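You operate a simulated robot arm through the tools that you are given. There is no shell and no other tool.

Carry out the task below with a simulated robot arm. There is one attempt and no reset: what you move stays moved.

## Task
Clamp the key in the jig, sand off its old glue with the rough block, then free it.
Fine: blue knob to HOLD, later to FREE; it stays in the jig, bar up; block back. What is to be rubbed or washed off counts as gone when no trace of it is left.

It is judged by the outcome, as a careful person would: the job done as asked, and still so three seconds after it is handed in. It fails if anything else is knocked over, pushed out of place, dropped, spilled or broken.

## Robot
A 6-joint arm with a two-finger gripper, fixed in place. Base frame: the origin is at the foot of the arm, x ahead of it, y to its left, z up. Units: mm, rad, N and s.
With the tool pointing down near the work surface it reaches from about 240 to 620 mm from the base axis. Its first joint turns from -1.152 to 1.152 rad. Payload 1.37 kg.
The TCP is the grasp point between the finger pads, 22 mm short of the fingertips. In the tool frame z runs along the fingers and y along their closing line. The gripper opens to 92 mm; its body begins 65 mm behind the TCP.
Orientation is that of the tool frame in the base frame, as a unit quaternion [w, x, y, z]. With the fingers straight down and closing along the base's y, the tool's x points along the base's -x, its y along +y and its z along -z.

## Interface
- The arm moves only by the tool send_rows. Its argument "steps" is a list of rows, each a list of 7 numbers: the shift along the base's x, y, z in mm, then the turn, a rotation vector about the base's x, y, z in rad, then the finger opening in mm, from 0 to 92. In form: [[x, y, z, rx, ry, rz, claw], ...]. A call has 1 to 20 rows; each row shifts and turns the commanded pose from where the row before left it. A row lasts 0.2 s, in which the tool goes at most 50 mm and 0.15 rad; a call with a longer step from one row to the next is refused whole, and so is a gripper value outside its range. A pose out of reach is approached as far as the arm can. The call stops where the force on the tool passes 40 N (or 10 N more than at its start, if that is more) or the arm is blocked; 0.2 s more then pass. Each finger travels about 59.9 mm/s and halts on what it meets, pressing with about 26 N; the grip force reading is that of the motor and also rises with nothing between the fingers. The clock runs only during rows and for 0.2 s after the last one: add rows that do not move to give the fingers time. The reply holds the time, the measured pose of the TCP, the force on the tool along the base axes, the opening and the grip force, in the units named above and with some noise, with the torque about the TCP (base axes, N m) and any sound that the robot's microphone picked up, and new pictures: "views" is both (left out), scene, wrist or none.
- Cameras (640 x 400 px; columns grow to the right, rows downward): "scene" is fixed at [32.8, -424.9, 592.9]; the picture's right is [0.81, -0.59, 0.00], its down [-0.29, -0.40, -0.87] and it looks along [0.51, 0.70, -0.49] (base axes); focal length 337 px, centre (320, 200). "wrist" rides on the gripper at [71, 19, -102] in the tool frame; the picture's right is [-0.26, 0.97, 0.00], its down [-0.75, -0.20, -0.62] and it looks along [-0.60, -0.16, 0.78] (tool axes); focal length 280 px, centre (320, 200). There is no depth. A picture from a camera that has moved, and an enlarged one, comes with that camera's place and axes in the base frame and with its lens.
- close_up(camera, box): a new picture of the part [left, top, right, bottom] of that camera's present view, enlarged. The clock stands still meanwhile.
- sign_off(): hands the job in; it is judged then, once.

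Nothing tells you positions but the pictures and the camera data. Unless the task says otherwise, let go and move clear before handing in.

The tools are called after "Request:" by a JSON object that holds its "op" and its "data". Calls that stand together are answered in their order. send_rows: Moves the arm, as the interface text tells. Its arguments: {"type":"object","properties":{"steps":{"type":"array"},"views":{"type":"string","enum":["both","scene","wrist","none"]}},"required":["steps"]} The other tools are called the same way: close_up (camera, box) takes an enlarged picture of a part of a camera's view; sign_off () hands the job in.

At the start:

```text
time_s: 0.0
ee_pos: [376.1, 117.2, 414.0]
ee_rot: [0.0, -0.001, 1.0, 0.001]
wrist_force: [0.2, 0.2, -0.2]
ft_torque: [0.04, -0.03, 0.04]
finger_gap: 92.2
finger_force: 0.0
```

scene: 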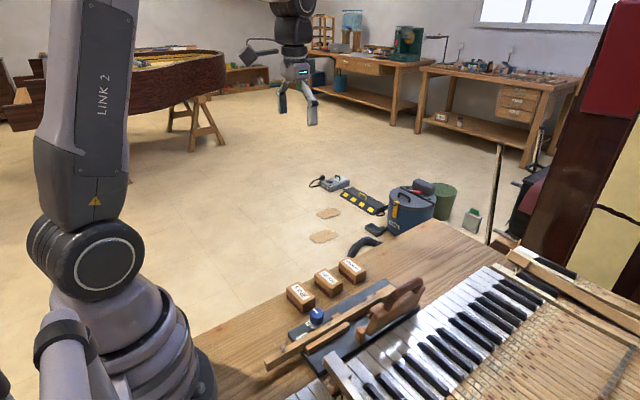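
wrist: 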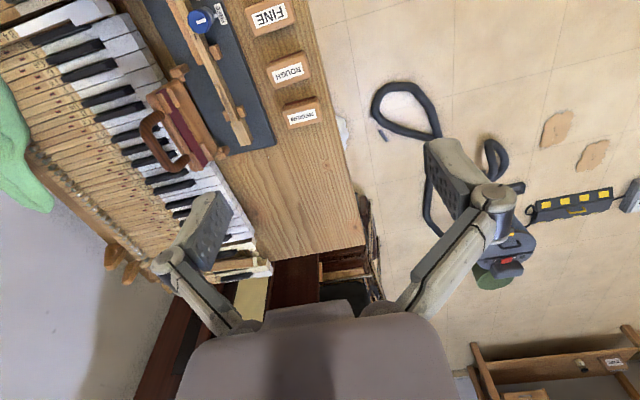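

I see a bench with three labelled sanding blocks (FINE, ROUGH, MEDIUM), a jig with a blue knob, and a piano keyboard. I'll look closer before moving.

Request:
{"op": "close_up", "data": {"camera": "scene", "box": [250, 240, 450, 400]}}

Request:
{"op": "close_up", "data": {"camera": "wrist", "box": [120, 0, 360, 200]}}

```text
2.50 times, centred on (350, 320) of scene
camera zoom: at [32.8, -424.9, 592.9], right [0.81, -0.59, 0.0], down [-0.29, -0.4, -0.87], along [0.51, 0.7, -0.49], focal length 842 px, centre (245, -100)
```

zoom: 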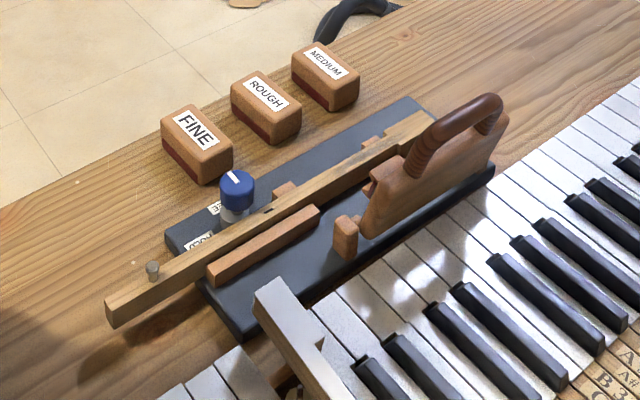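

```text
2.00 times, centred on (240, 100) of wrist
camera zoom: at [306.3, 137.1, 516.4], right [0.26, 0.97, 0.0], down [0.75, -0.2, 0.62], along [0.6, -0.16, -0.78], focal length 561 px, centre (480, 400)
```

zoom: 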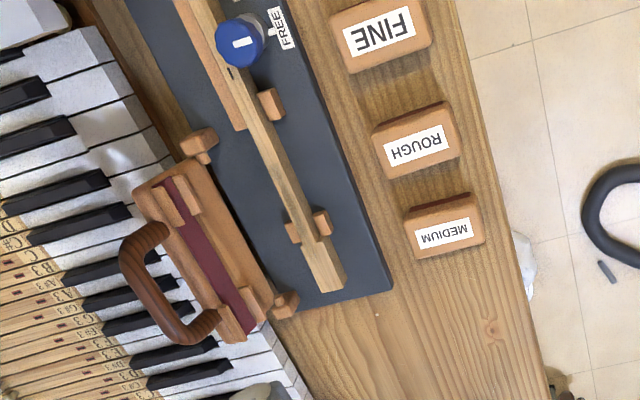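

The key lies along a dark jig board, with a hinged clamp bar (wooden handle, red felt) standing open beside it. I'll zoom in for details before I move.

Request:
{"op": "close_up", "data": {"camera": "scene", "box": [260, 300, 360, 380]}}

Request:
{"op": "close_up", "data": {"camera": "scene", "box": [340, 270, 440, 345]}}

Request:
{"op": "close_up", "data": {"camera": "wrist", "box": [140, 60, 260, 180]}}

Request:
{"op": "close_up", "data": {"camera": "wrist", "box": [140, 0, 260, 80]}}

```text
5.00 times, centred on (310, 340) of scene
camera zoom: at [32.8, -424.9, 592.9], right [0.81, -0.59, 0.0], down [-0.29, -0.4, -0.87], along [0.51, 0.7, -0.49], focal length 1684 px, centre (370, -500)
```

zoom: 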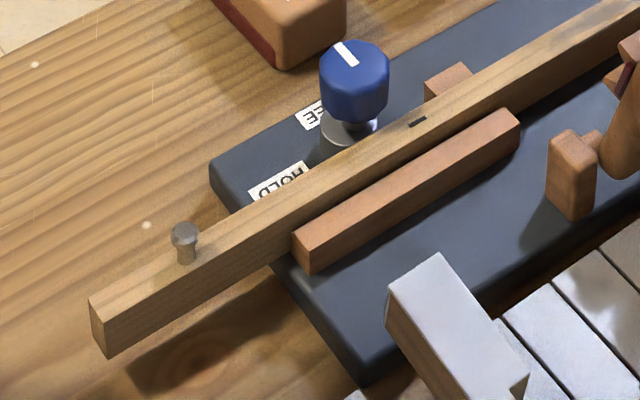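

```text
5.33 times, centred on (390, 308) of scene
camera zoom: at [32.8, -424.9, 592.9], right [0.81, -0.59, 0.0], down [-0.29, -0.4, -0.87], along [0.51, 0.7, -0.49], focal length 1796 px, centre (-53, -373)
```

zoom: 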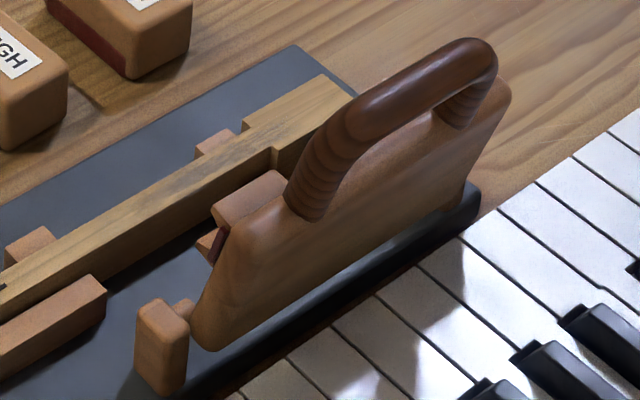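

```text
3.33 times, centred on (200, 120) of wrist
camera zoom: at [306.3, 137.1, 516.4], right [0.26, 0.97, 0.0], down [0.75, -0.2, 0.62], along [0.6, -0.16, -0.78], focal length 935 px, centre (720, 467)
```

zoom: 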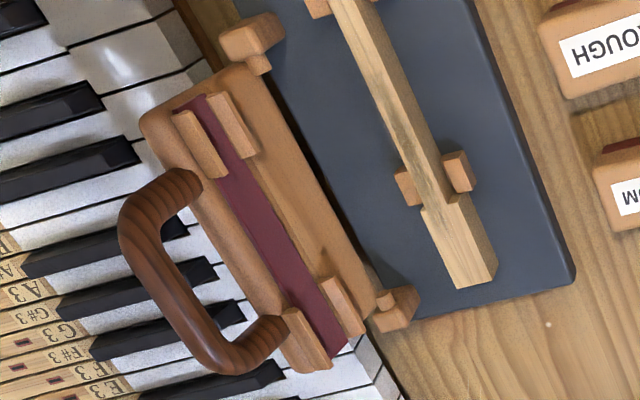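

```text
5.00 times, centred on (200, 40) of wrist
camera zoom: at [306.3, 137.1, 516.4], right [0.26, 0.97, 0.0], down [0.75, -0.2, 0.62], along [0.6, -0.16, -0.78], focal length 1402 px, centre (920, 1000)
```

zoom: 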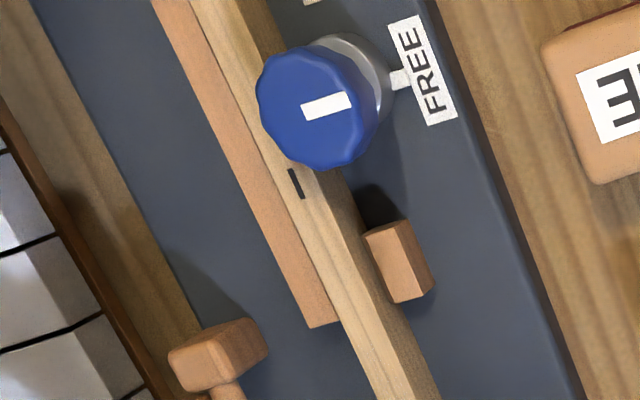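

The jig board appears axis-aligned (x about 251–527, y about -119 to -14), with the key along x at y ≈ -60. The knob is near (310, -33), and ROUGH is the middle block near (402, 50). I'll move the wrist camera closer to inspect the glue and the clamp.

Request:
{"op": "send_rows", "data": {"steps": [[-12.7, -21.2, -32.3, 0, 0, 0, 92], [-12.7, -21.2, -32.3, 0, 0, 0, 92], [-12.7, -21.2, -32.3, 0, 0, 0, 92], [-12.7, -21.2, -32.3, 0, 0, 0, 92], [-12.7, -21.2, -32.3, 0, 0, 0, 92], [-12.7, -21.2, -32.3, 0, 0, 0, 92], [0, 0, 0, 0, 0, 0, 92]], "views": "both"}}

```text
time_s: 1.6
ee_pos: [300.8, -9.3, 220.8]
ee_rot: [0.0, 0.0, 1.0, 0.0]
wrist_force: [0.0, 0.2, -0.1]
ft_torque: [-0.04, 0.0, -0.01]
finger_gap: 92.2
finger_force: 0.0
camera wrist: at [230.8, 10.2, 322.3], right [0.26, 0.97, 0.0], down [0.75, -0.2, 0.63], along [0.6, -0.16, -0.78], focal length 280 px, centre (320, 200)
```

scene: 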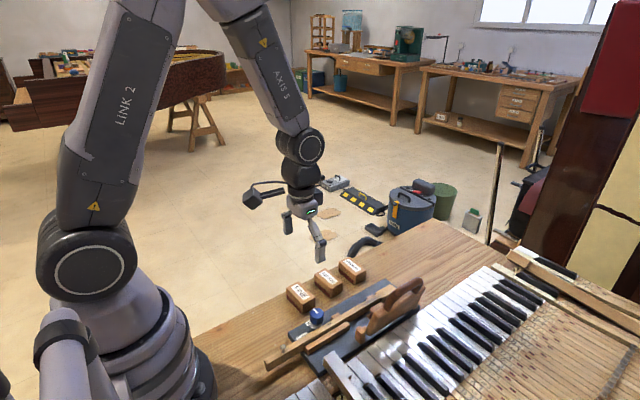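
wrist: 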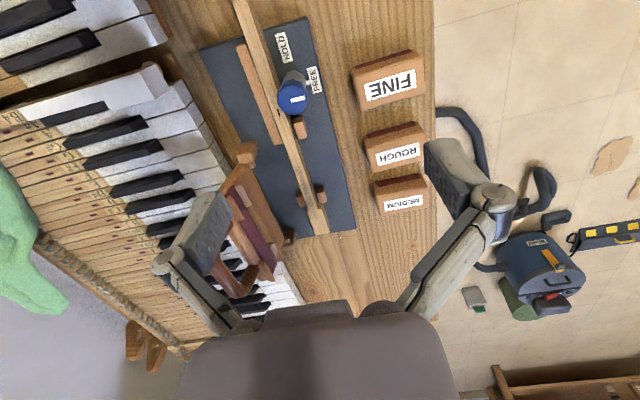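

Request:
{"op": "close_up", "data": {"camera": "wrist", "box": [200, 0, 360, 100]}}

Request:
{"op": "close_up", "data": {"camera": "wrist", "box": [220, 100, 380, 250]}}

Request:
{"op": "close_up", "data": {"camera": "wrist", "box": [320, 30, 460, 220]}}

```text
4.00 times, centred on (280, 50) of wrist
camera zoom: at [230.8, 10.2, 322.3], right [0.26, 0.97, 0.0], down [0.75, -0.2, 0.63], along [0.6, -0.16, -0.78], focal length 1122 px, centre (480, 800)
```

zoom: 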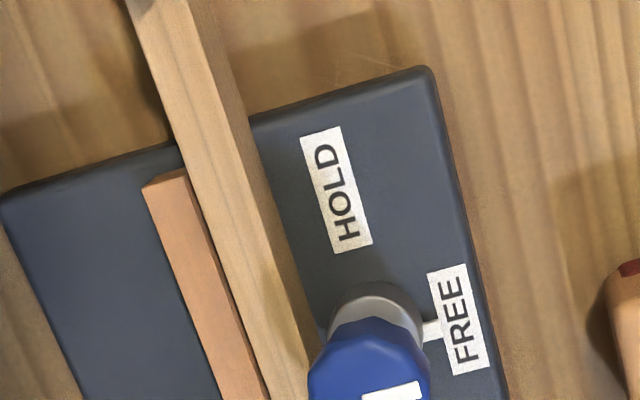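

```text
2.67 times, centred on (300, 175) of wrist
camera zoom: at [230.8, 10.2, 322.3], right [0.26, 0.97, 0.0], down [0.75, -0.2, 0.63], along [0.6, -0.16, -0.78], focal length 748 px, centre (373, 267)
```

zoom: 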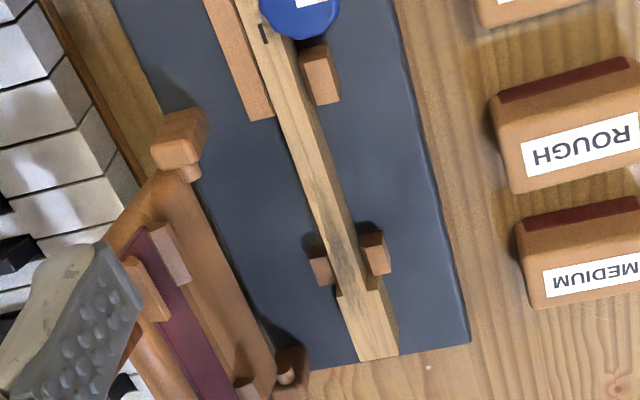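

```text
2.11 times, centred on (390, 125) of wrist
camera zoom: at [230.8, 10.2, 322.3], right [0.26, 0.97, 0.0], down [0.75, -0.2, 0.63], along [0.6, -0.16, -0.78], focal length 590 px, centre (173, 358)
```

zoom: 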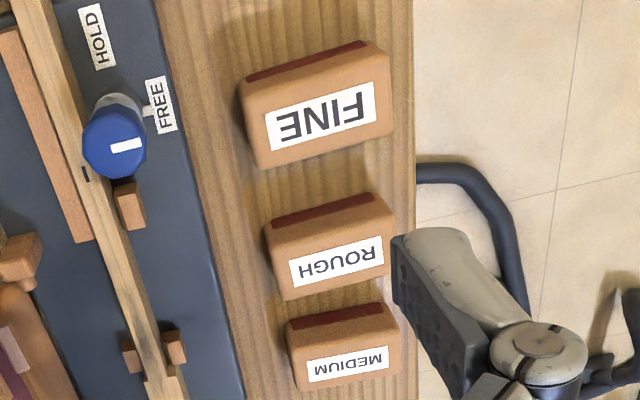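

Request:
{"op": "close_up", "data": {"camera": "wrist", "box": [280, 120, 340, 240]}}

Request:
{"op": "close_up", "data": {"camera": "scene", "box": [355, 280, 405, 315]}}

Request:
{"op": "close_up", "data": {"camera": "scene", "box": [280, 250, 370, 320]}}

Request:
{"op": "close_up", "data": {"camera": "wrist", "box": [270, 60, 330, 140]}}

```text
3.33 times, centred on (310, 180) of wrist
camera zoom: at [230.8, 10.2, 322.3], right [0.26, 0.97, 0.0], down [0.75, -0.2, 0.63], along [0.6, -0.16, -0.78], focal length 935 px, centre (353, 267)
```

zoom: 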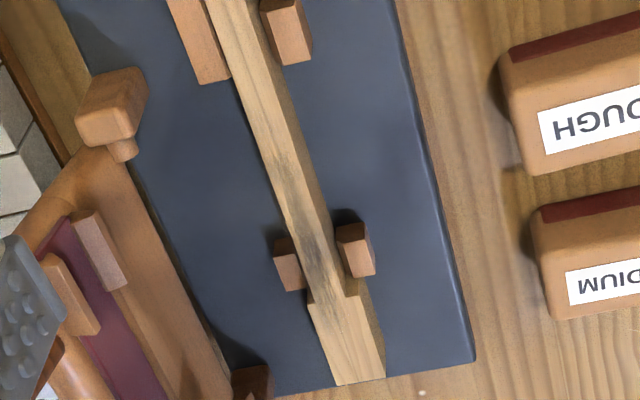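

```text
11.43 times, centred on (380, 298) of scene
camera zoom: at [32.8, -424.9, 592.9], right [0.81, -0.59, 0.0], down [-0.29, -0.4, -0.87], along [0.51, 0.7, -0.49], focal length 3848 px, centre (-366, -914)
```

zoom: 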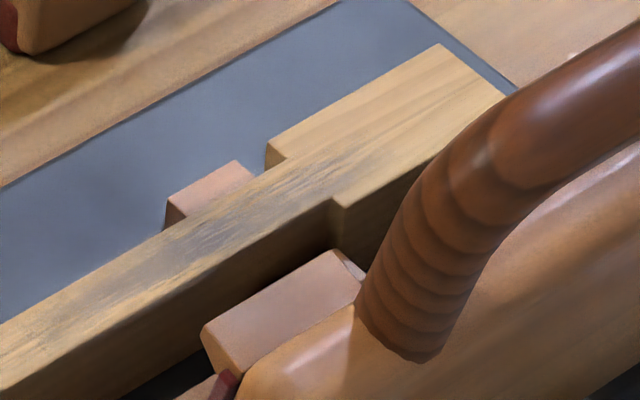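

```text
5.71 times, centred on (325, 285) of scene
camera zoom: at [32.8, -424.9, 592.9], right [0.81, -0.59, 0.0], down [-0.29, -0.4, -0.87], along [0.51, 0.7, -0.49], focal length 1924 px, centre (291, -286)
```

zoom: 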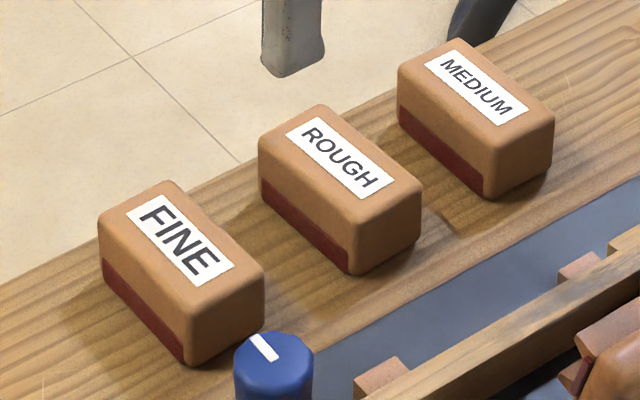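

```text
5.00 times, centred on (300, 100) of wrist
camera zoom: at [230.8, 10.2, 322.3], right [0.26, 0.97, 0.0], down [0.75, -0.2, 0.63], along [0.6, -0.16, -0.78], focal length 1402 px, centre (420, 700)
```

zoom: 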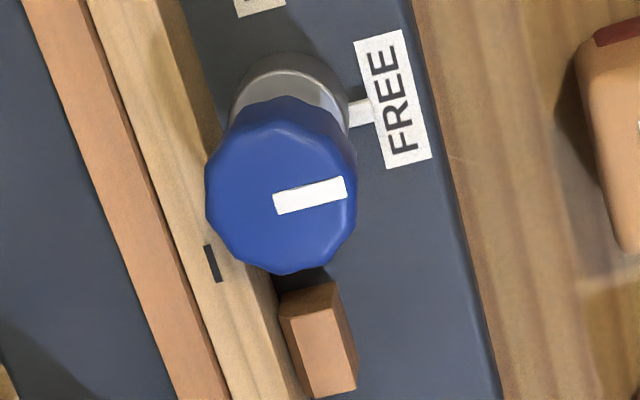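

The bar is open, and the glue smear is on the key's top from about x=390 to 480, where the bar would press. So the blue knob must be the clamp and the bar should stay up. I'll move over the knob (about (308, -36, 66)) to line up.

Request:
{"op": "send_rows", "data": {"steps": [[2.4, -9.1, -30, 0, 0, 0, 60], [2.4, -9.1, -30, 0, 0, 0, 60], [2.4, -9.0, -30.8, 0, 0, 0, 60], [0, 0, 0, 0, 0, 0, 60]], "views": "both"}}

Request:
{"op": "close_up", "data": {"camera": "wrist", "box": [220, 50, 420, 200]}}

Request:
{"op": "close_up", "data": {"camera": "scene", "box": [260, 250, 380, 350]}}

```text
time_s: 2.6
ee_pos: [307.2, -37.1, 130.1]
ee_rot: [0.0, -0.001, 1.0, 0.0]
wrist_force: [-0.2, -1.2, -0.3]
ft_torque: [0.0, -0.01, 0.02]
finger_gap: 59.8
finger_force: 0.1
camera wrist: at [236.9, -18.3, 231.4], right [0.26, 0.97, 0.0], down [0.75, -0.2, 0.62], along [0.6, -0.16, -0.78], focal length 280 px, centre (320, 200)
```

scene: 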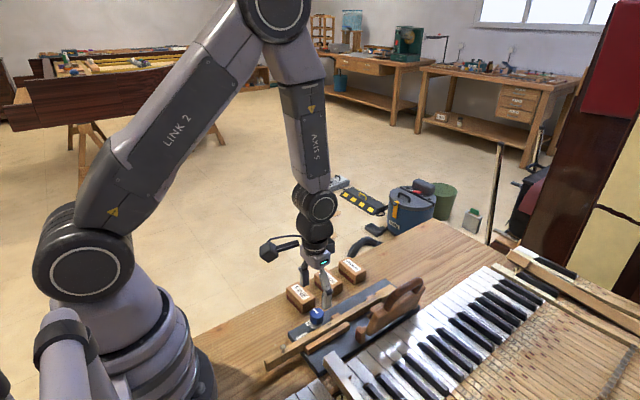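
wrist: 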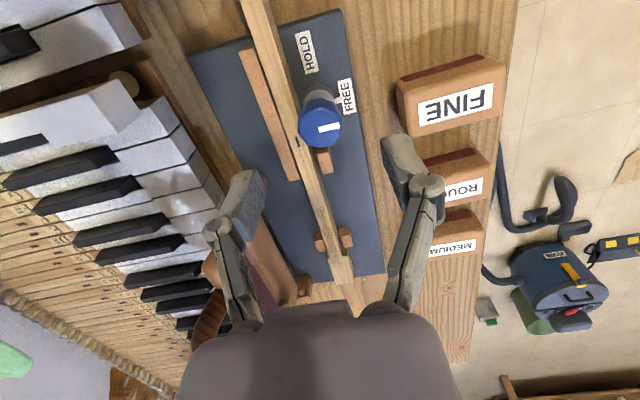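

```text
2.67 times, centred on (320, 125) of wrist
camera zoom: at [236.9, -18.3, 231.4], right [0.26, 0.97, 0.0], down [0.75, -0.2, 0.62], along [0.6, -0.16, -0.78], focal length 748 px, centre (320, 400)
```

zoom: 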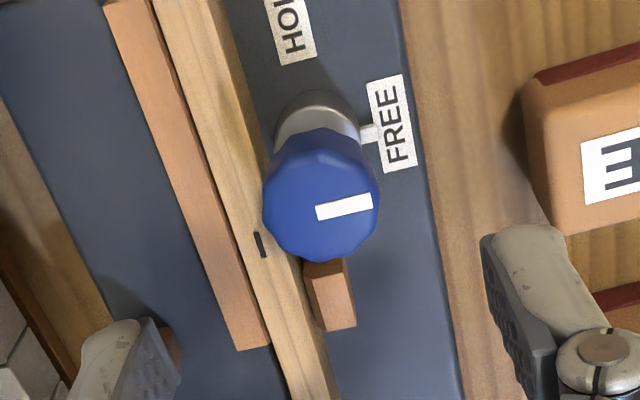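

```text
4.00 times, centred on (320, 300) of scene
camera zoom: at [32.8, -424.9, 592.9], right [0.81, -0.59, 0.0], down [-0.29, -0.4, -0.87], along [0.51, 0.7, -0.49], focal length 1347 px, centre (320, -200)
```

zoom: 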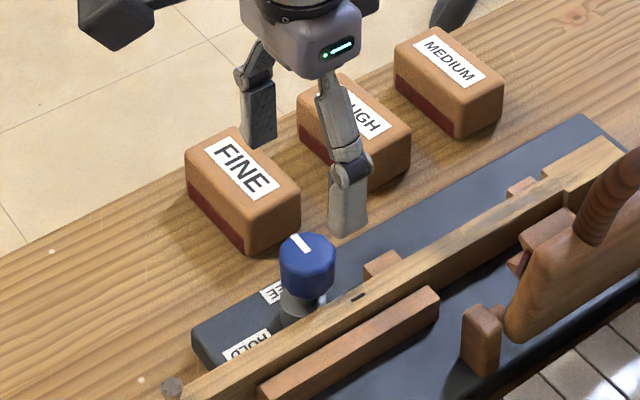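

The knob top centres at about (308.5, -37, 66), and it is about 28 mm wide. I'll descend with the fingertips staying above the key's top and check before gripping.

Request:
{"op": "send_rows", "data": {"steps": [[1.2, 0.3, -20, 0, 0, 0, 60], [0, 0, -20, 0, 0, 0, 60], [0, 0, -17, 0, 0, 0, 60], [0, 0, 0, 0, 0, 0, 60]], "views": "wrist"}}

Request:
{"op": "close_up", "data": {"camera": "scene", "box": [270, 270, 370, 350]}}

Request:
{"op": "close_up", "data": {"camera": "wrist", "box": [220, 80, 420, 220]}}

```text
time_s: 3.6
ee_pos: [309.6, -36.0, 72.7]
ee_rot: [-0.001, 0.001, 1.0, 0.0]
wrist_force: [0.0, -0.6, -0.3]
ft_torque: [-0.04, -0.03, -0.02]
finger_gap: 60.1
finger_force: 0.0
camera wrist: at [238.4, -16.5, 174.2], right [0.26, 0.97, 0.0], down [0.75, -0.2, 0.62], along [0.6, -0.16, -0.78], focal length 280 px, centre (320, 200)
```

wrist: 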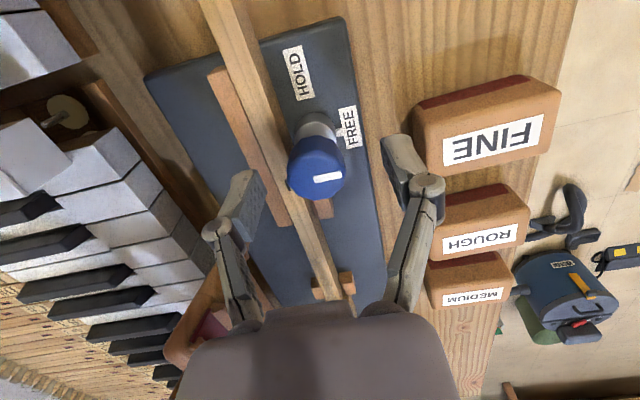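

```text
5.00 times, centred on (320, 310) of scene
camera zoom: at [32.8, -424.9, 592.9], right [0.81, -0.59, 0.0], down [-0.29, -0.4, -0.87], along [0.51, 0.7, -0.49], focal length 1684 px, centre (320, -350)
```

zoom: 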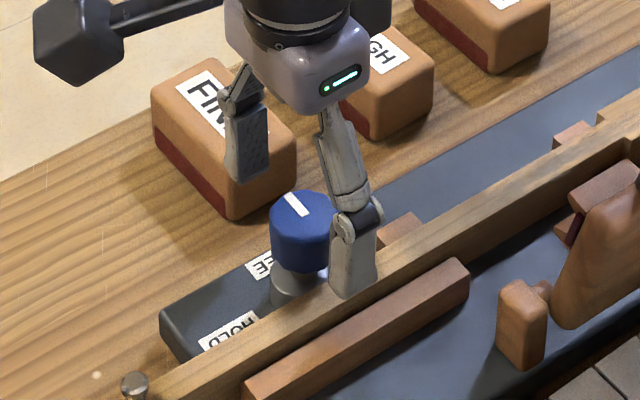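

```text
2.86 times, centred on (320, 150) of wrist
camera zoom: at [238.4, -16.5, 174.2], right [0.26, 0.97, 0.0], down [0.75, -0.2, 0.62], along [0.6, -0.16, -0.78], focal length 801 px, centre (320, 343)
```

zoom: 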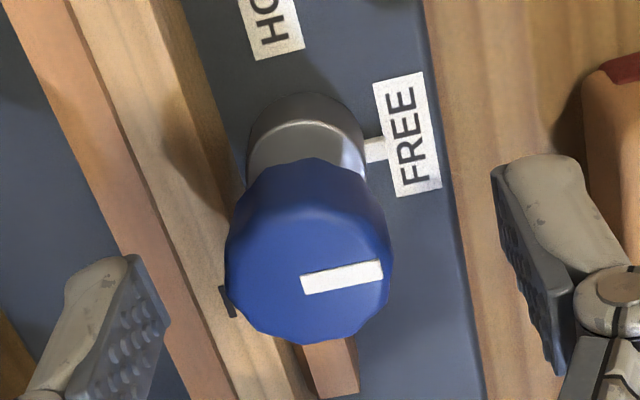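

The tool is over the knob with the fingers clear of the key. I'll shift about 1.5 mm to centre it and close on the cap.

Request:
{"op": "send_rows", "data": {"steps": [[-1.5, -1.5, 0, 0, 0, 0, 60], [0, 0, 0, 0, 0, 0, 40], [0, 0, 0, 0, 0, 0, 25], [0, 0, 0, 0, 0, 0, 15], [0, 0, 0, 0, 0, 0, 15]], "views": "wrist"}}

Request:
{"op": "close_up", "data": {"camera": "scene", "box": [270, 270, 370, 350]}}

```text
time_s: 4.8
ee_pos: [308.1, -37.4, 72.9]
ee_rot: [0.001, 0.001, 1.0, 0.0]
wrist_force: [-2.0, -21.3, 5.2]
ft_torque: [-0.35, -0.05, -0.06]
finger_gap: 27.9
finger_force: 26.3
camera wrist: at [237.0, -18.6, 174.6], right [0.26, 0.96, 0.0], down [0.75, -0.21, 0.63], along [0.6, -0.17, -0.78], focal length 280 px, centre (320, 200)
```

wrist: 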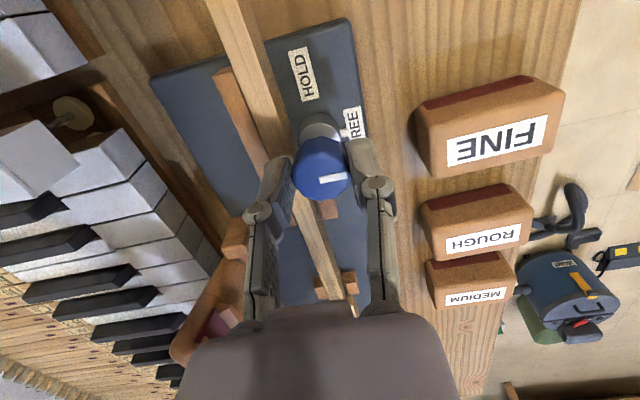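

```text
5.00 times, centred on (320, 310) of scene
camera zoom: at [32.8, -424.9, 592.9], right [0.81, -0.59, 0.0], down [-0.29, -0.4, -0.87], along [0.52, 0.7, -0.49], focal length 1684 px, centre (320, -350)
```

zoom: 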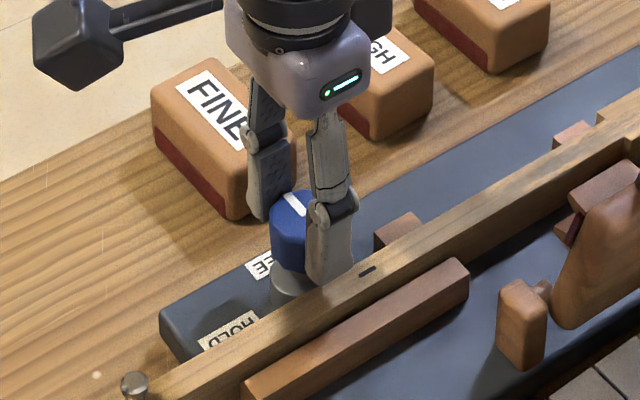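

The knob is gripped (27.9 mm) with a sideways force of about 21 N, so I'm slightly off in y. I'll relieve that before turning.

Request:
{"op": "send_rows", "data": {"steps": [[0, -1.0, 0, 0, 0, 0, 15], [0, 0, 0, 0, 0, 0, 15]], "views": "none"}}

```text
time_s: 5.4
ee_pos: [307.8, -37.5, 72.8]
ee_rot: [0.0, -0.002, 1.0, -0.001]
wrist_force: [0.2, -1.4, 4.0]
ft_torque: [-0.02, -0.09, 0.0]
finger_gap: 27.7
finger_force: 26.4
```

Request:
{"op": "send_rows", "data": {"steps": [[0, 0, 0, 0, 0, 0.1, 12], [0, 0, 0, 0, 0, 0.1, 12], [0, 0, 0, 0, 0, 0.1, 12], [0, 0, 0, 0, 0, 0.1, 12], [0, 0, 0, 0, 0, 0, 12]], "views": "wrist"}}

Request:
{"op": "close_up", "data": {"camera": "scene", "box": [270, 270, 370, 350]}}

```text
time_s: 6.6
ee_pos: [307.7, -38.5, 73.5]
ee_rot: [0.0, -0.2, 0.98, -0.001]
wrist_force: [1.9, -16.5, -0.3]
ft_torque: [-0.21, -0.12, -0.05]
finger_gap: 27.7
finger_force: 26.1
camera wrist: at [235.3, -48.4, 174.5], right [-0.14, 0.99, 0.0], down [0.77, 0.11, 0.63], along [0.62, 0.08, -0.78], focal length 280 px, centre (320, 200)
```

wrist: 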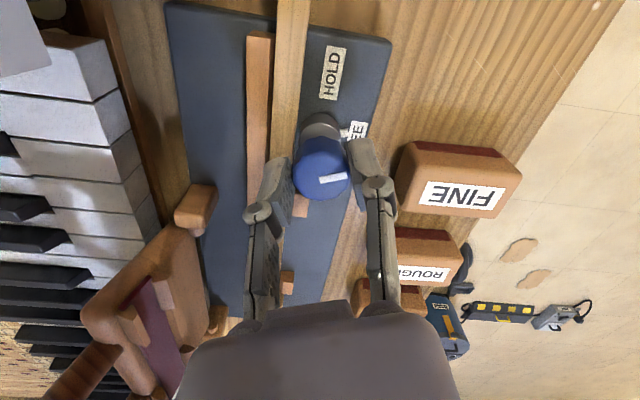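

```text
5.00 times, centred on (320, 310) of scene
camera zoom: at [32.8, -424.8, 592.9], right [0.81, -0.59, 0.0], down [-0.29, -0.4, -0.87], along [0.51, 0.7, -0.49], focal length 1684 px, centre (320, -350)
```

zoom: 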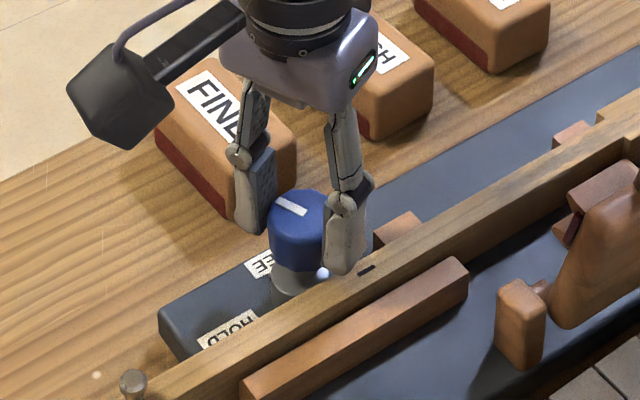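

The knob is turning with the gripper. I'll continue the turn while nudging to relieve the side force.

Request:
{"op": "send_rows", "data": {"steps": [[0, -0.6, 0, 0, 0, 0.1, 12], [0, 0, 0, 0, 0, 0.1, 12], [0, 0, 0, 0, 0, 0.1, 12], [0, 0, 0, 0, 0, 0.1, 12], [0, 0, 0, 0, 0, 0, 12]], "views": "wrist"}}

Request:
{"op": "close_up", "data": {"camera": "scene", "box": [270, 270, 370, 350]}}

```text
time_s: 7.8
ee_pos: [307.7, -39.1, 73.5]
ee_rot: [0.001, -0.391, 0.921, 0.001]
wrist_force: [7.4, -2.8, 0.2]
ft_torque: [-0.07, -0.14, 0.0]
finger_gap: 27.7
finger_force: 25.5
camera wrist: at [245.1, -76.9, 174.8], right [-0.51, 0.86, 0.0], down [0.67, 0.4, 0.63], along [0.54, 0.32, -0.78], focal length 280 px, centre (320, 200)
```

wrist: 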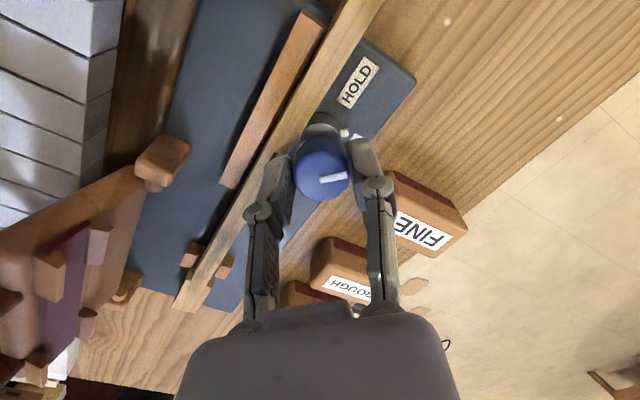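

```text
5.00 times, centred on (320, 310) of scene
camera zoom: at [32.9, -424.9, 592.9], right [0.81, -0.59, 0.0], down [-0.29, -0.4, -0.87], along [0.51, 0.7, -0.49], focal length 1684 px, centre (320, -350)
```

zoom: 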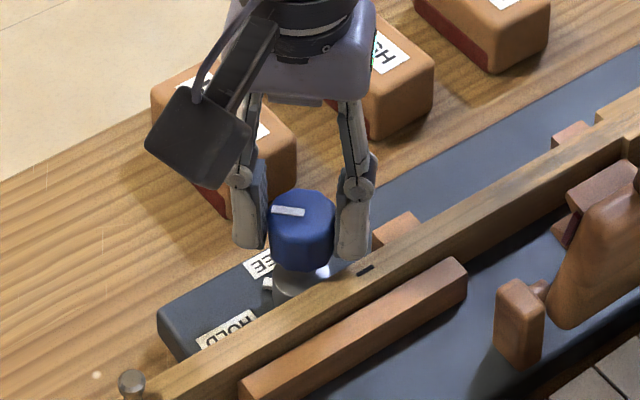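

Request:
{"op": "send_rows", "data": {"steps": [[0.2, 0, 0, 0, 0, 0.11, 12], [0, 0, 0, 0, 0, 0.11, 12], [0, 0, 0, 0, 0, 0.11, 12], [0, 0, 0, 0, 0, 0.11, 12], [0, 0, 0, 0, 0, 0.11, 12], [0, 0, 0, 0, 0, 0.11, 12], [0, 0, 0, 0, 0, 0.11, 12], [0, 0, 0, 0, 0, 0, 12]], "views": "wrist"}}

Request:
{"op": "close_up", "data": {"camera": "scene", "box": [270, 270, 370, 350]}}

Request:
{"op": "close_up", "data": {"camera": "wrist", "box": [240, 60, 400, 220]}}

```text
time_s: 9.6
ee_pos: [309.3, -39.7, 74.3]
ee_rot: [0.001, -0.707, 0.707, -0.001]
wrist_force: [14.0, -6.9, -0.6]
ft_torque: [-0.11, -0.15, -0.26]
finger_gap: 27.7
finger_force: 25.7
camera wrist: at [289.7, -110.4, 174.9], right [-0.96, 0.26, 0.0], down [0.2, 0.75, 0.63], along [0.17, 0.6, -0.78], focal length 280 px, centre (320, 200)
```

wrist: 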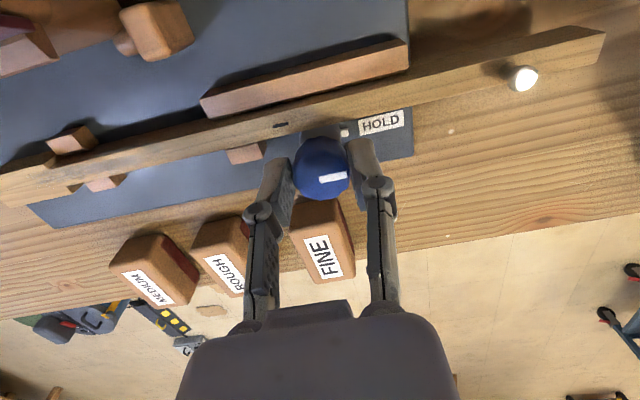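

```text
5.00 times, centred on (320, 310) of scene
camera zoom: at [32.8, -424.9, 592.9], right [0.81, -0.59, 0.0], down [-0.29, -0.4, -0.87], along [0.51, 0.7, -0.49], focal length 1684 px, centre (320, -350)
```

zoom: 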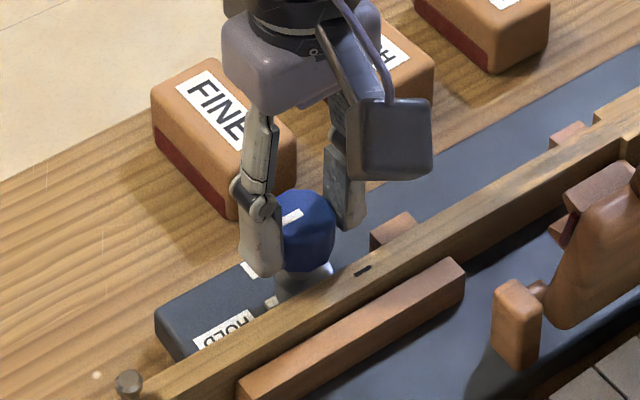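

```text
2.50 times, centred on (320, 140) of wrist
camera zoom: at [289.7, -110.4, 174.9], right [-0.96, 0.26, 0.0], down [0.2, 0.75, 0.63], along [0.17, 0.6, -0.78], focal length 701 px, centre (320, 350)
```

zoom: 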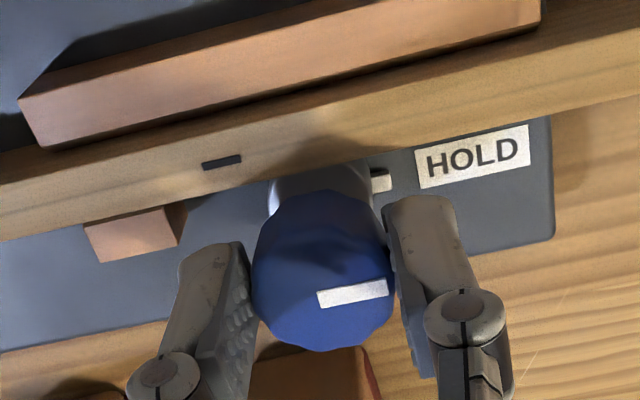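

The knob's index now points at HOLD and it feels like the end stop (z-torque -0.26). I'll release it, rise, and check the result.

Request:
{"op": "send_rows", "data": {"steps": [[0, 0, 0, 0, 0, 0, 30], [0, 0, 0, 0, 0, 0, 50], [0, 0, 0, 0, 0, 0, 56], [0, 0, 25, 0, 0, 0, 56], [0, 0, 40, 0, 0, 0, 56], [0, 0, 40, 0, 0, 0, 56], [0, 0, 0, 0, 0, 0, 56]], "views": "both"}}

Request:
{"op": "close_up", "data": {"camera": "scene", "box": [270, 270, 370, 350]}}

Request:
{"op": "close_up", "data": {"camera": "wrist", "box": [240, 40, 400, 200]}}

Request:
{"op": "close_up", "data": {"camera": "scene", "box": [250, 240, 450, 400]}}

```text
time_s: 11.2
ee_pos: [307.9, -39.5, 178.0]
ee_rot: [0.0, -0.707, 0.708, 0.0]
wrist_force: [0.1, -0.1, -0.7]
ft_torque: [0.03, -0.01, -0.01]
finger_gap: 56.2
finger_force: 0.1
camera wrist: at [288.7, -110.2, 279.5], right [-0.96, 0.26, 0.0], down [0.21, 0.75, 0.62], along [0.16, 0.6, -0.78], focal length 280 px, centre (320, 200)
```

scene: 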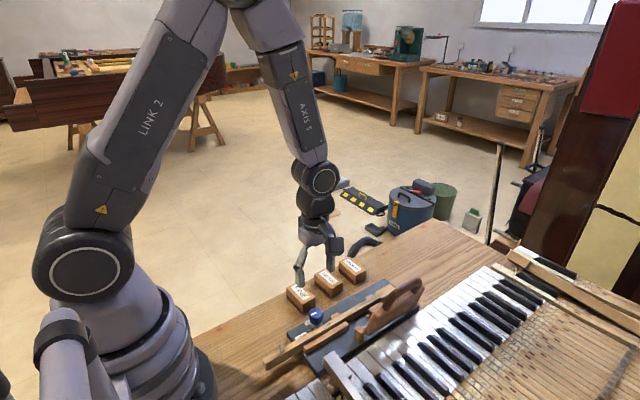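
wrist: 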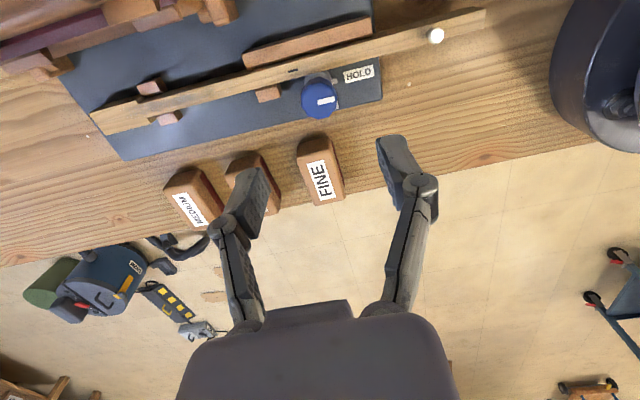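

```text
5.00 times, centred on (320, 310) of scene
camera zoom: at [32.8, -424.9, 592.9], right [0.81, -0.59, 0.0], down [-0.29, -0.4, -0.87], along [0.51, 0.7, -0.49], focal length 1684 px, centre (320, -350)
```

zoom: 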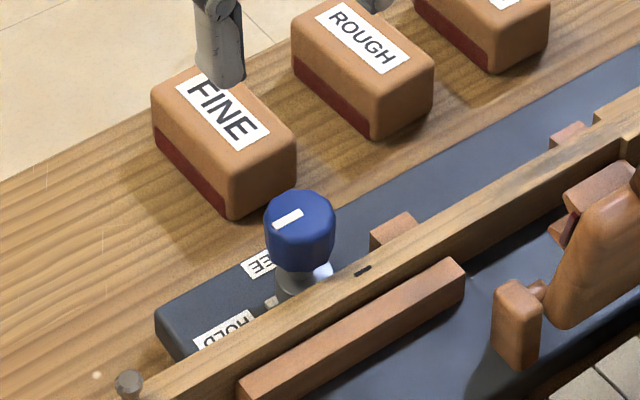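

```text
2.50 times, centred on (320, 120) of wrist
camera zoom: at [288.7, -110.2, 279.5], right [-0.96, 0.26, 0.0], down [0.21, 0.75, 0.62], along [0.16, 0.6, -0.78], focal length 701 px, centre (320, 400)
```

zoom: 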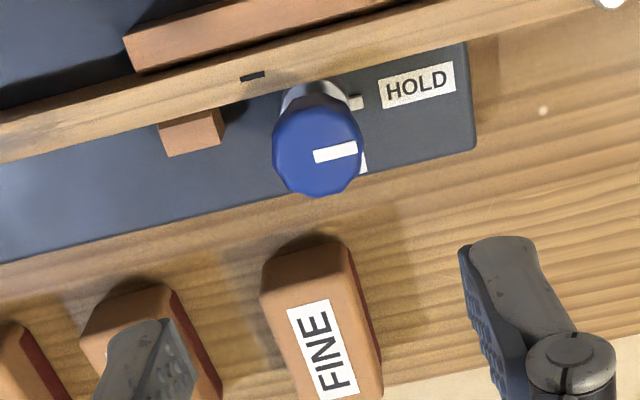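

```text
2.50 times, centred on (350, 320) of scene
camera zoom: at [32.8, -424.9, 592.9], right [0.81, -0.59, 0.0], down [-0.29, -0.4, -0.87], along [0.51, 0.7, -0.49], focal length 842 px, centre (245, -100)
```

zoom: 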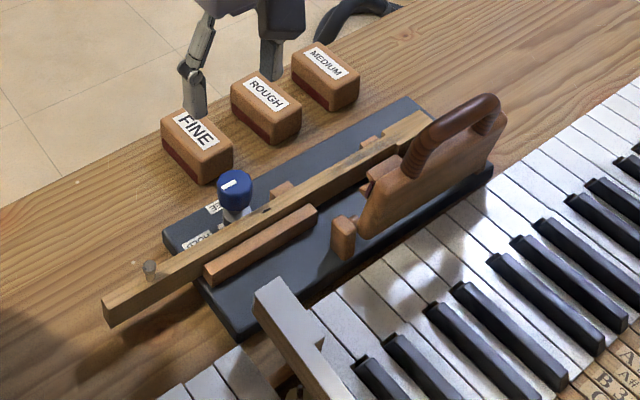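

The knob now reads HOLD and the jig has barely moved. Next I'll turn the tool back to the default orientation and go above the ROUGH block, near (402, 48).

Request:
{"op": "send_rows", "data": {"steps": [[7.8, 7.3, 0, 0, 0, -0.131, 70], [7.8, 7.3, 0, 0, 0, -0.131, 92], [7.8, 7.3, 0, 0, 0, -0.131, 92], [7.8, 7.3, 0, 0, 0, -0.131, 92], [7.8, 7.3, 0, 0, 0, -0.131, 92], [7.8, 7.3, 0, 0, 0, -0.131, 92], [7.8, 7.3, 0, 0, 0, -0.131, 92], [7.8, 7.3, 0, 0, 0, -0.131, 92], [7.8, 7.3, 0, 0, 0, -0.131, 92], [7.8, 7.3, 0, 0, 0, -0.131, 92], [7.8, 7.3, 0, 0, 0, -0.131, 92], [7.8, 7.3, 0, 0, 0, -0.1298, 92], [0, 0, 0, 0, 0, 0, 92]], "views": "wrist"}}

Request:
{"op": "close_up", "data": {"camera": "wrist", "box": [240, 60, 400, 200]}}

Request:
{"op": "close_up", "data": {"camera": "scene", "box": [280, 230, 380, 310]}}

```text
time_s: 14.0
ee_pos: [401.6, 48.0, 177.9]
ee_rot: [0.001, 0.002, 1.0, 0.0]
wrist_force: [0.0, 0.5, 0.2]
ft_torque: [0.03, 0.03, -0.02]
finger_gap: 92.2
finger_force: 0.2
camera wrist: at [331.2, 67.5, 279.7], right [0.27, 0.96, 0.0], down [0.75, -0.21, 0.63], along [0.6, -0.17, -0.78], focal length 280 px, centre (320, 200)
```

wrist: 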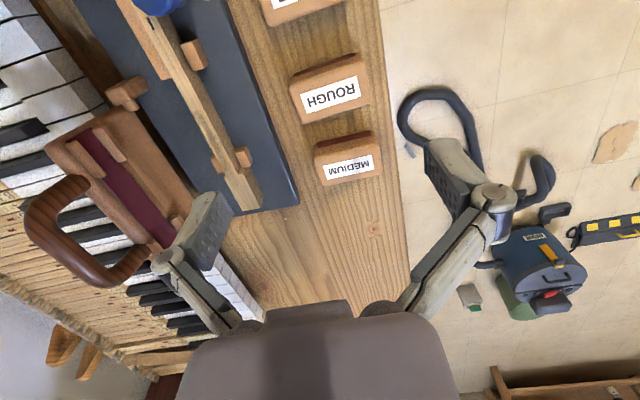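

```text
2.86 times, centred on (320, 130) of wrist
camera zoom: at [331.2, 67.5, 279.7], right [0.27, 0.96, 0.0], down [0.75, -0.21, 0.63], along [0.6, -0.17, -0.78], focal length 801 px, centre (320, 400)
```

zoom: 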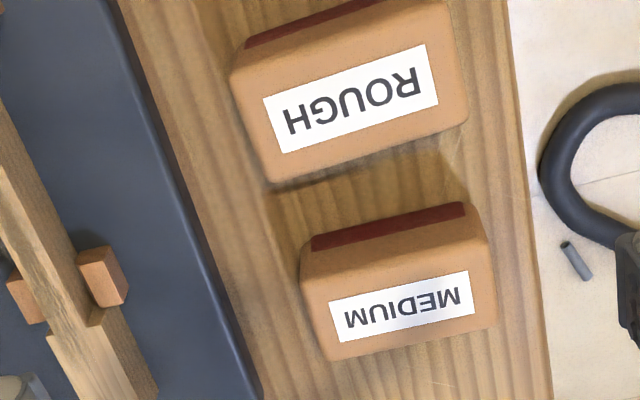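

```text
5.00 times, centred on (330, 270) of scene
camera zoom: at [32.8, -424.9, 592.9], right [0.81, -0.59, 0.0], down [-0.29, -0.4, -0.87], along [0.51, 0.7, -0.49], focal length 1684 px, centre (270, -150)
```

zoom: 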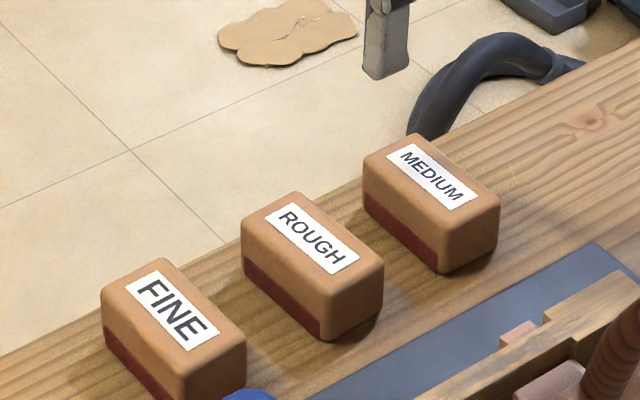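

ROUGH's top centre triangulates to about (409, 56.5, 36), yawed roughly +3°. I'll align over it and drop partway to check again.

Request:
{"op": "send_rows", "data": {"steps": [[4, 4.2, -25, 0, 0, 0.055, 92], [4, 4.2, -25, 0, 0, 0, 92], [0, 0, -28, 0, 0, 0, 92], [0, 0, 0, 0, 0, 0, 92]], "views": "wrist"}}

Request:
{"op": "close_up", "data": {"camera": "wrist", "box": [200, 60, 440, 220]}}

Request:
{"op": "close_up", "data": {"camera": "scene", "box": [280, 230, 380, 310]}}

```text
time_s: 15.0
ee_pos: [409.1, 56.2, 100.1]
ee_rot: [0.0, -0.027, 1.0, 0.0]
wrist_force: [0.6, 0.4, 0.0]
ft_torque: [-0.01, 0.02, 0.01]
finger_gap: 92.1
finger_force: 0.0
camera wrist: at [338.0, 72.2, 201.5], right [0.21, 0.98, 0.0], down [0.76, -0.16, 0.63], along [0.61, -0.13, -0.78], focal length 280 px, centre (320, 200)
```

wrist: 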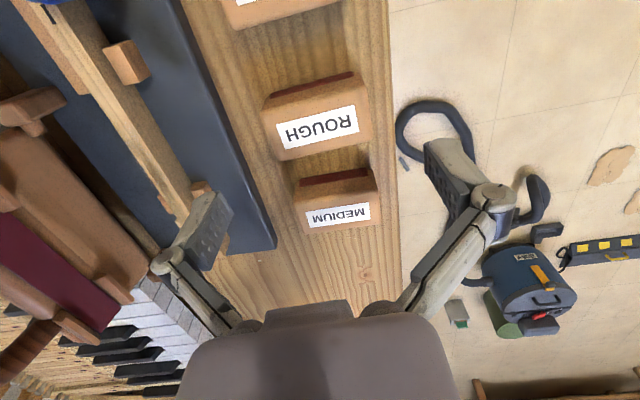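

```text
2.50 times, centred on (320, 140) of wrist
camera zoom: at [338.0, 72.2, 201.5], right [0.21, 0.98, 0.0], down [0.76, -0.16, 0.63], along [0.61, -0.13, -0.78], focal length 701 px, centre (320, 350)
```

zoom: 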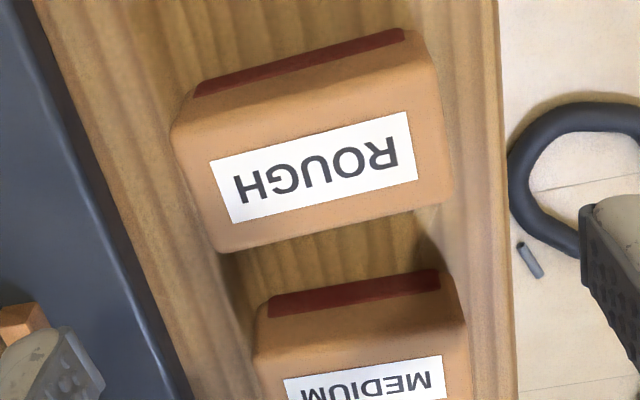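

```text
5.00 times, centred on (330, 270) of scene
camera zoom: at [32.8, -424.9, 592.9], right [0.81, -0.59, 0.0], down [-0.29, -0.4, -0.87], along [0.51, 0.7, -0.49], focal length 1684 px, centre (270, -150)
```

zoom: 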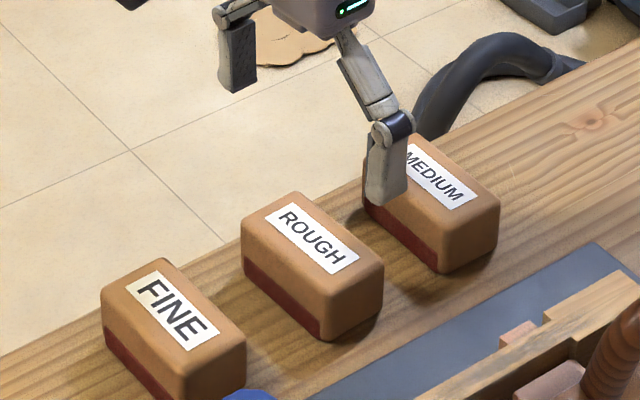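

Alignment is within about 1 mm. I'll descend with the fingers straddling the block's ends, stopping with the fingertips above the block's bottom edge.

Request:
{"op": "send_rows", "data": {"steps": [[0, 0, -20, 0, 0, 0, 92], [0, 0, -20, 0, 0, 0, 92], [0, 0, -14, 0, 0, 0, 92], [0, 0, -9, 0, 0, 0, 92], [0, 0, 0, 0, 0, 0, 92]], "views": "wrist"}}

Request:
{"op": "close_up", "data": {"camera": "scene", "box": [280, 230, 380, 310]}}

```text
time_s: 16.2
ee_pos: [408.6, 56.5, 36.0]
ee_rot: [0.0, -0.026, 1.0, 0.0]
wrist_force: [0.1, 1.0, -0.3]
ft_torque: [0.0, 0.0, -0.03]
finger_gap: 92.3
finger_force: 0.0
camera wrist: at [338.1, 72.0, 138.9], right [0.21, 0.98, 0.0], down [0.76, -0.16, 0.63], along [0.61, -0.13, -0.78], focal length 280 px, centre (320, 200)
```

wrist: 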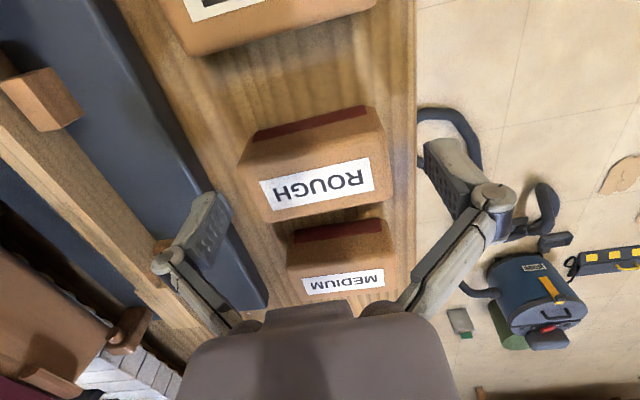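

```text
5.00 times, centred on (330, 270) of scene
camera zoom: at [32.8, -424.9, 592.9], right [0.81, -0.59, 0.0], down [-0.29, -0.4, -0.87], along [0.51, 0.7, -0.49], focal length 1684 px, centre (270, -150)
```

zoom: 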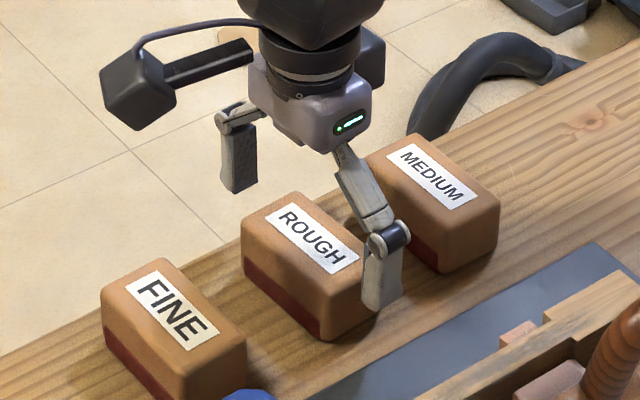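

Request:
{"op": "send_rows", "data": {"steps": [[0, 0, 0, 0, 0, 0, 78], [0, 0, 0, 0, 0, 0, 66], [0, 0, 0, 0, 0, 0, 56], [0, 0, 0, 0, 0, 0, 50], [0, 0, 0, 0, 0, 0, 50]], "views": "wrist"}}

Request:
{"op": "close_up", "data": {"camera": "scene", "box": [280, 230, 380, 310]}}

```text
time_s: 17.4
ee_pos: [410.0, 57.3, 37.4]
ee_rot: [0.0, -0.025, 1.0, 0.0]
wrist_force: [-1.3, -1.5, 6.0]
ft_torque: [-0.03, 0.05, -0.01]
finger_gap: 67.4
finger_force: 26.2
camera wrist: at [338.1, 72.0, 139.3], right [0.21, 0.98, 0.0], down [0.76, -0.16, 0.63], along [0.61, -0.13, -0.78], focal length 280 px, centre (320, 200)
```

wrist: 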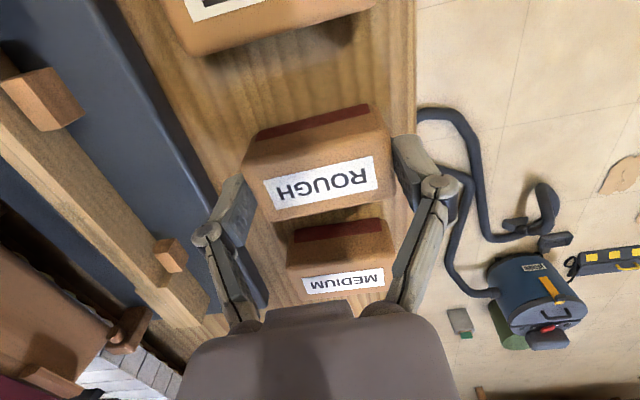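

```text
5.00 times, centred on (330, 270) of scene
camera zoom: at [32.8, -424.9, 592.9], right [0.81, -0.59, 0.0], down [-0.29, -0.4, -0.87], along [0.51, 0.7, -0.49], focal length 1684 px, centre (270, -150)
```

zoom: 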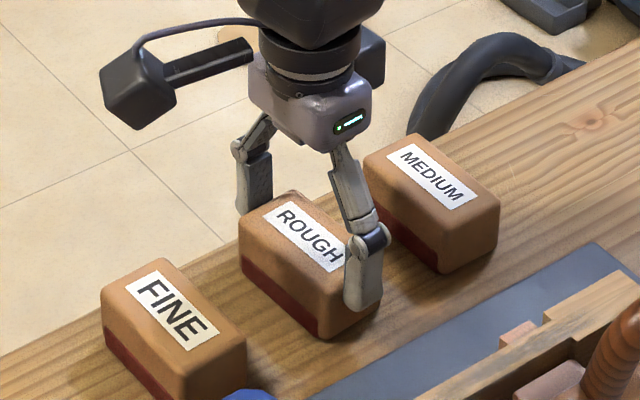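

ROUGH is gripped at 67.4 mm. I'll lift it straight up and check that it comes along.

Request:
{"op": "send_rows", "data": {"steps": [[0, 0, 10, 0, 0, 0, 50], [0, 0, 20, 0, 0, 0, 50], [0, 0, 30, 0, 0, 0, 50], [0, 0, 30, 0, 0, 0, 50], [0, 0, 0, 0, 0, 0, 50]], "views": "both"}}

Request:
{"op": "close_up", "data": {"camera": "scene", "box": [260, 210, 380, 310]}}

```text
time_s: 18.6
ee_pos: [409.1, 56.6, 127.6]
ee_rot: [0.001, -0.026, 1.0, 0.0]
wrist_force: [0.5, -0.1, -0.1]
ft_torque: [-0.02, 0.06, -0.04]
finger_gap: 67.5
finger_force: 26.2
camera wrist: at [337.8, 72.1, 228.9], right [0.21, 0.98, 0.0], down [0.76, -0.16, 0.62], along [0.61, -0.13, -0.78], focal length 280 px, centre (320, 200)
```

scene: 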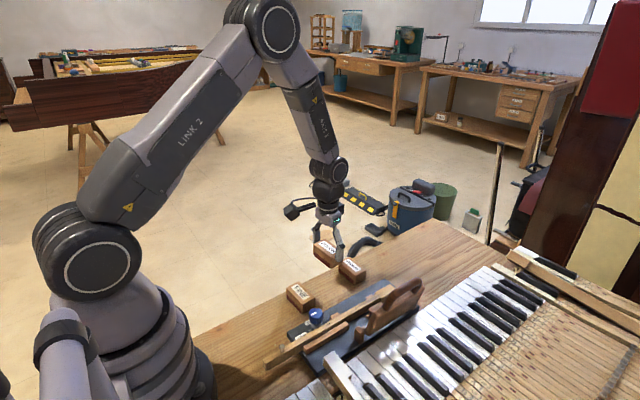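
wrist: 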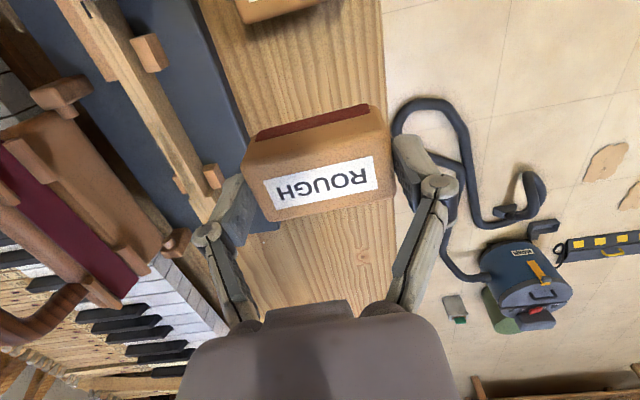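

```text
4.00 times, centred on (320, 260) of scene
camera zoom: at [32.8, -424.9, 592.9], right [0.81, -0.59, 0.0], down [-0.29, -0.4, -0.87], along [0.51, 0.7, -0.49], focal length 1347 px, centre (320, -40)
```

zoom: 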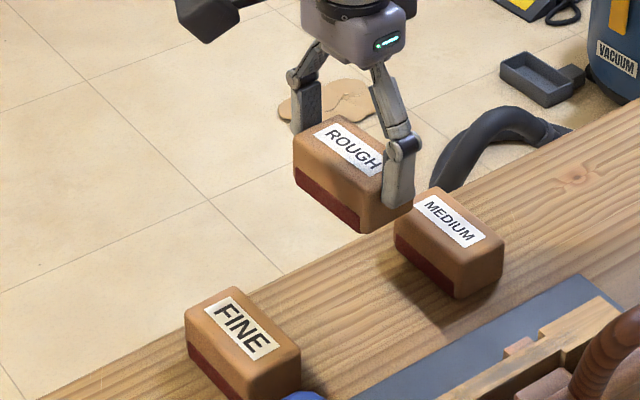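

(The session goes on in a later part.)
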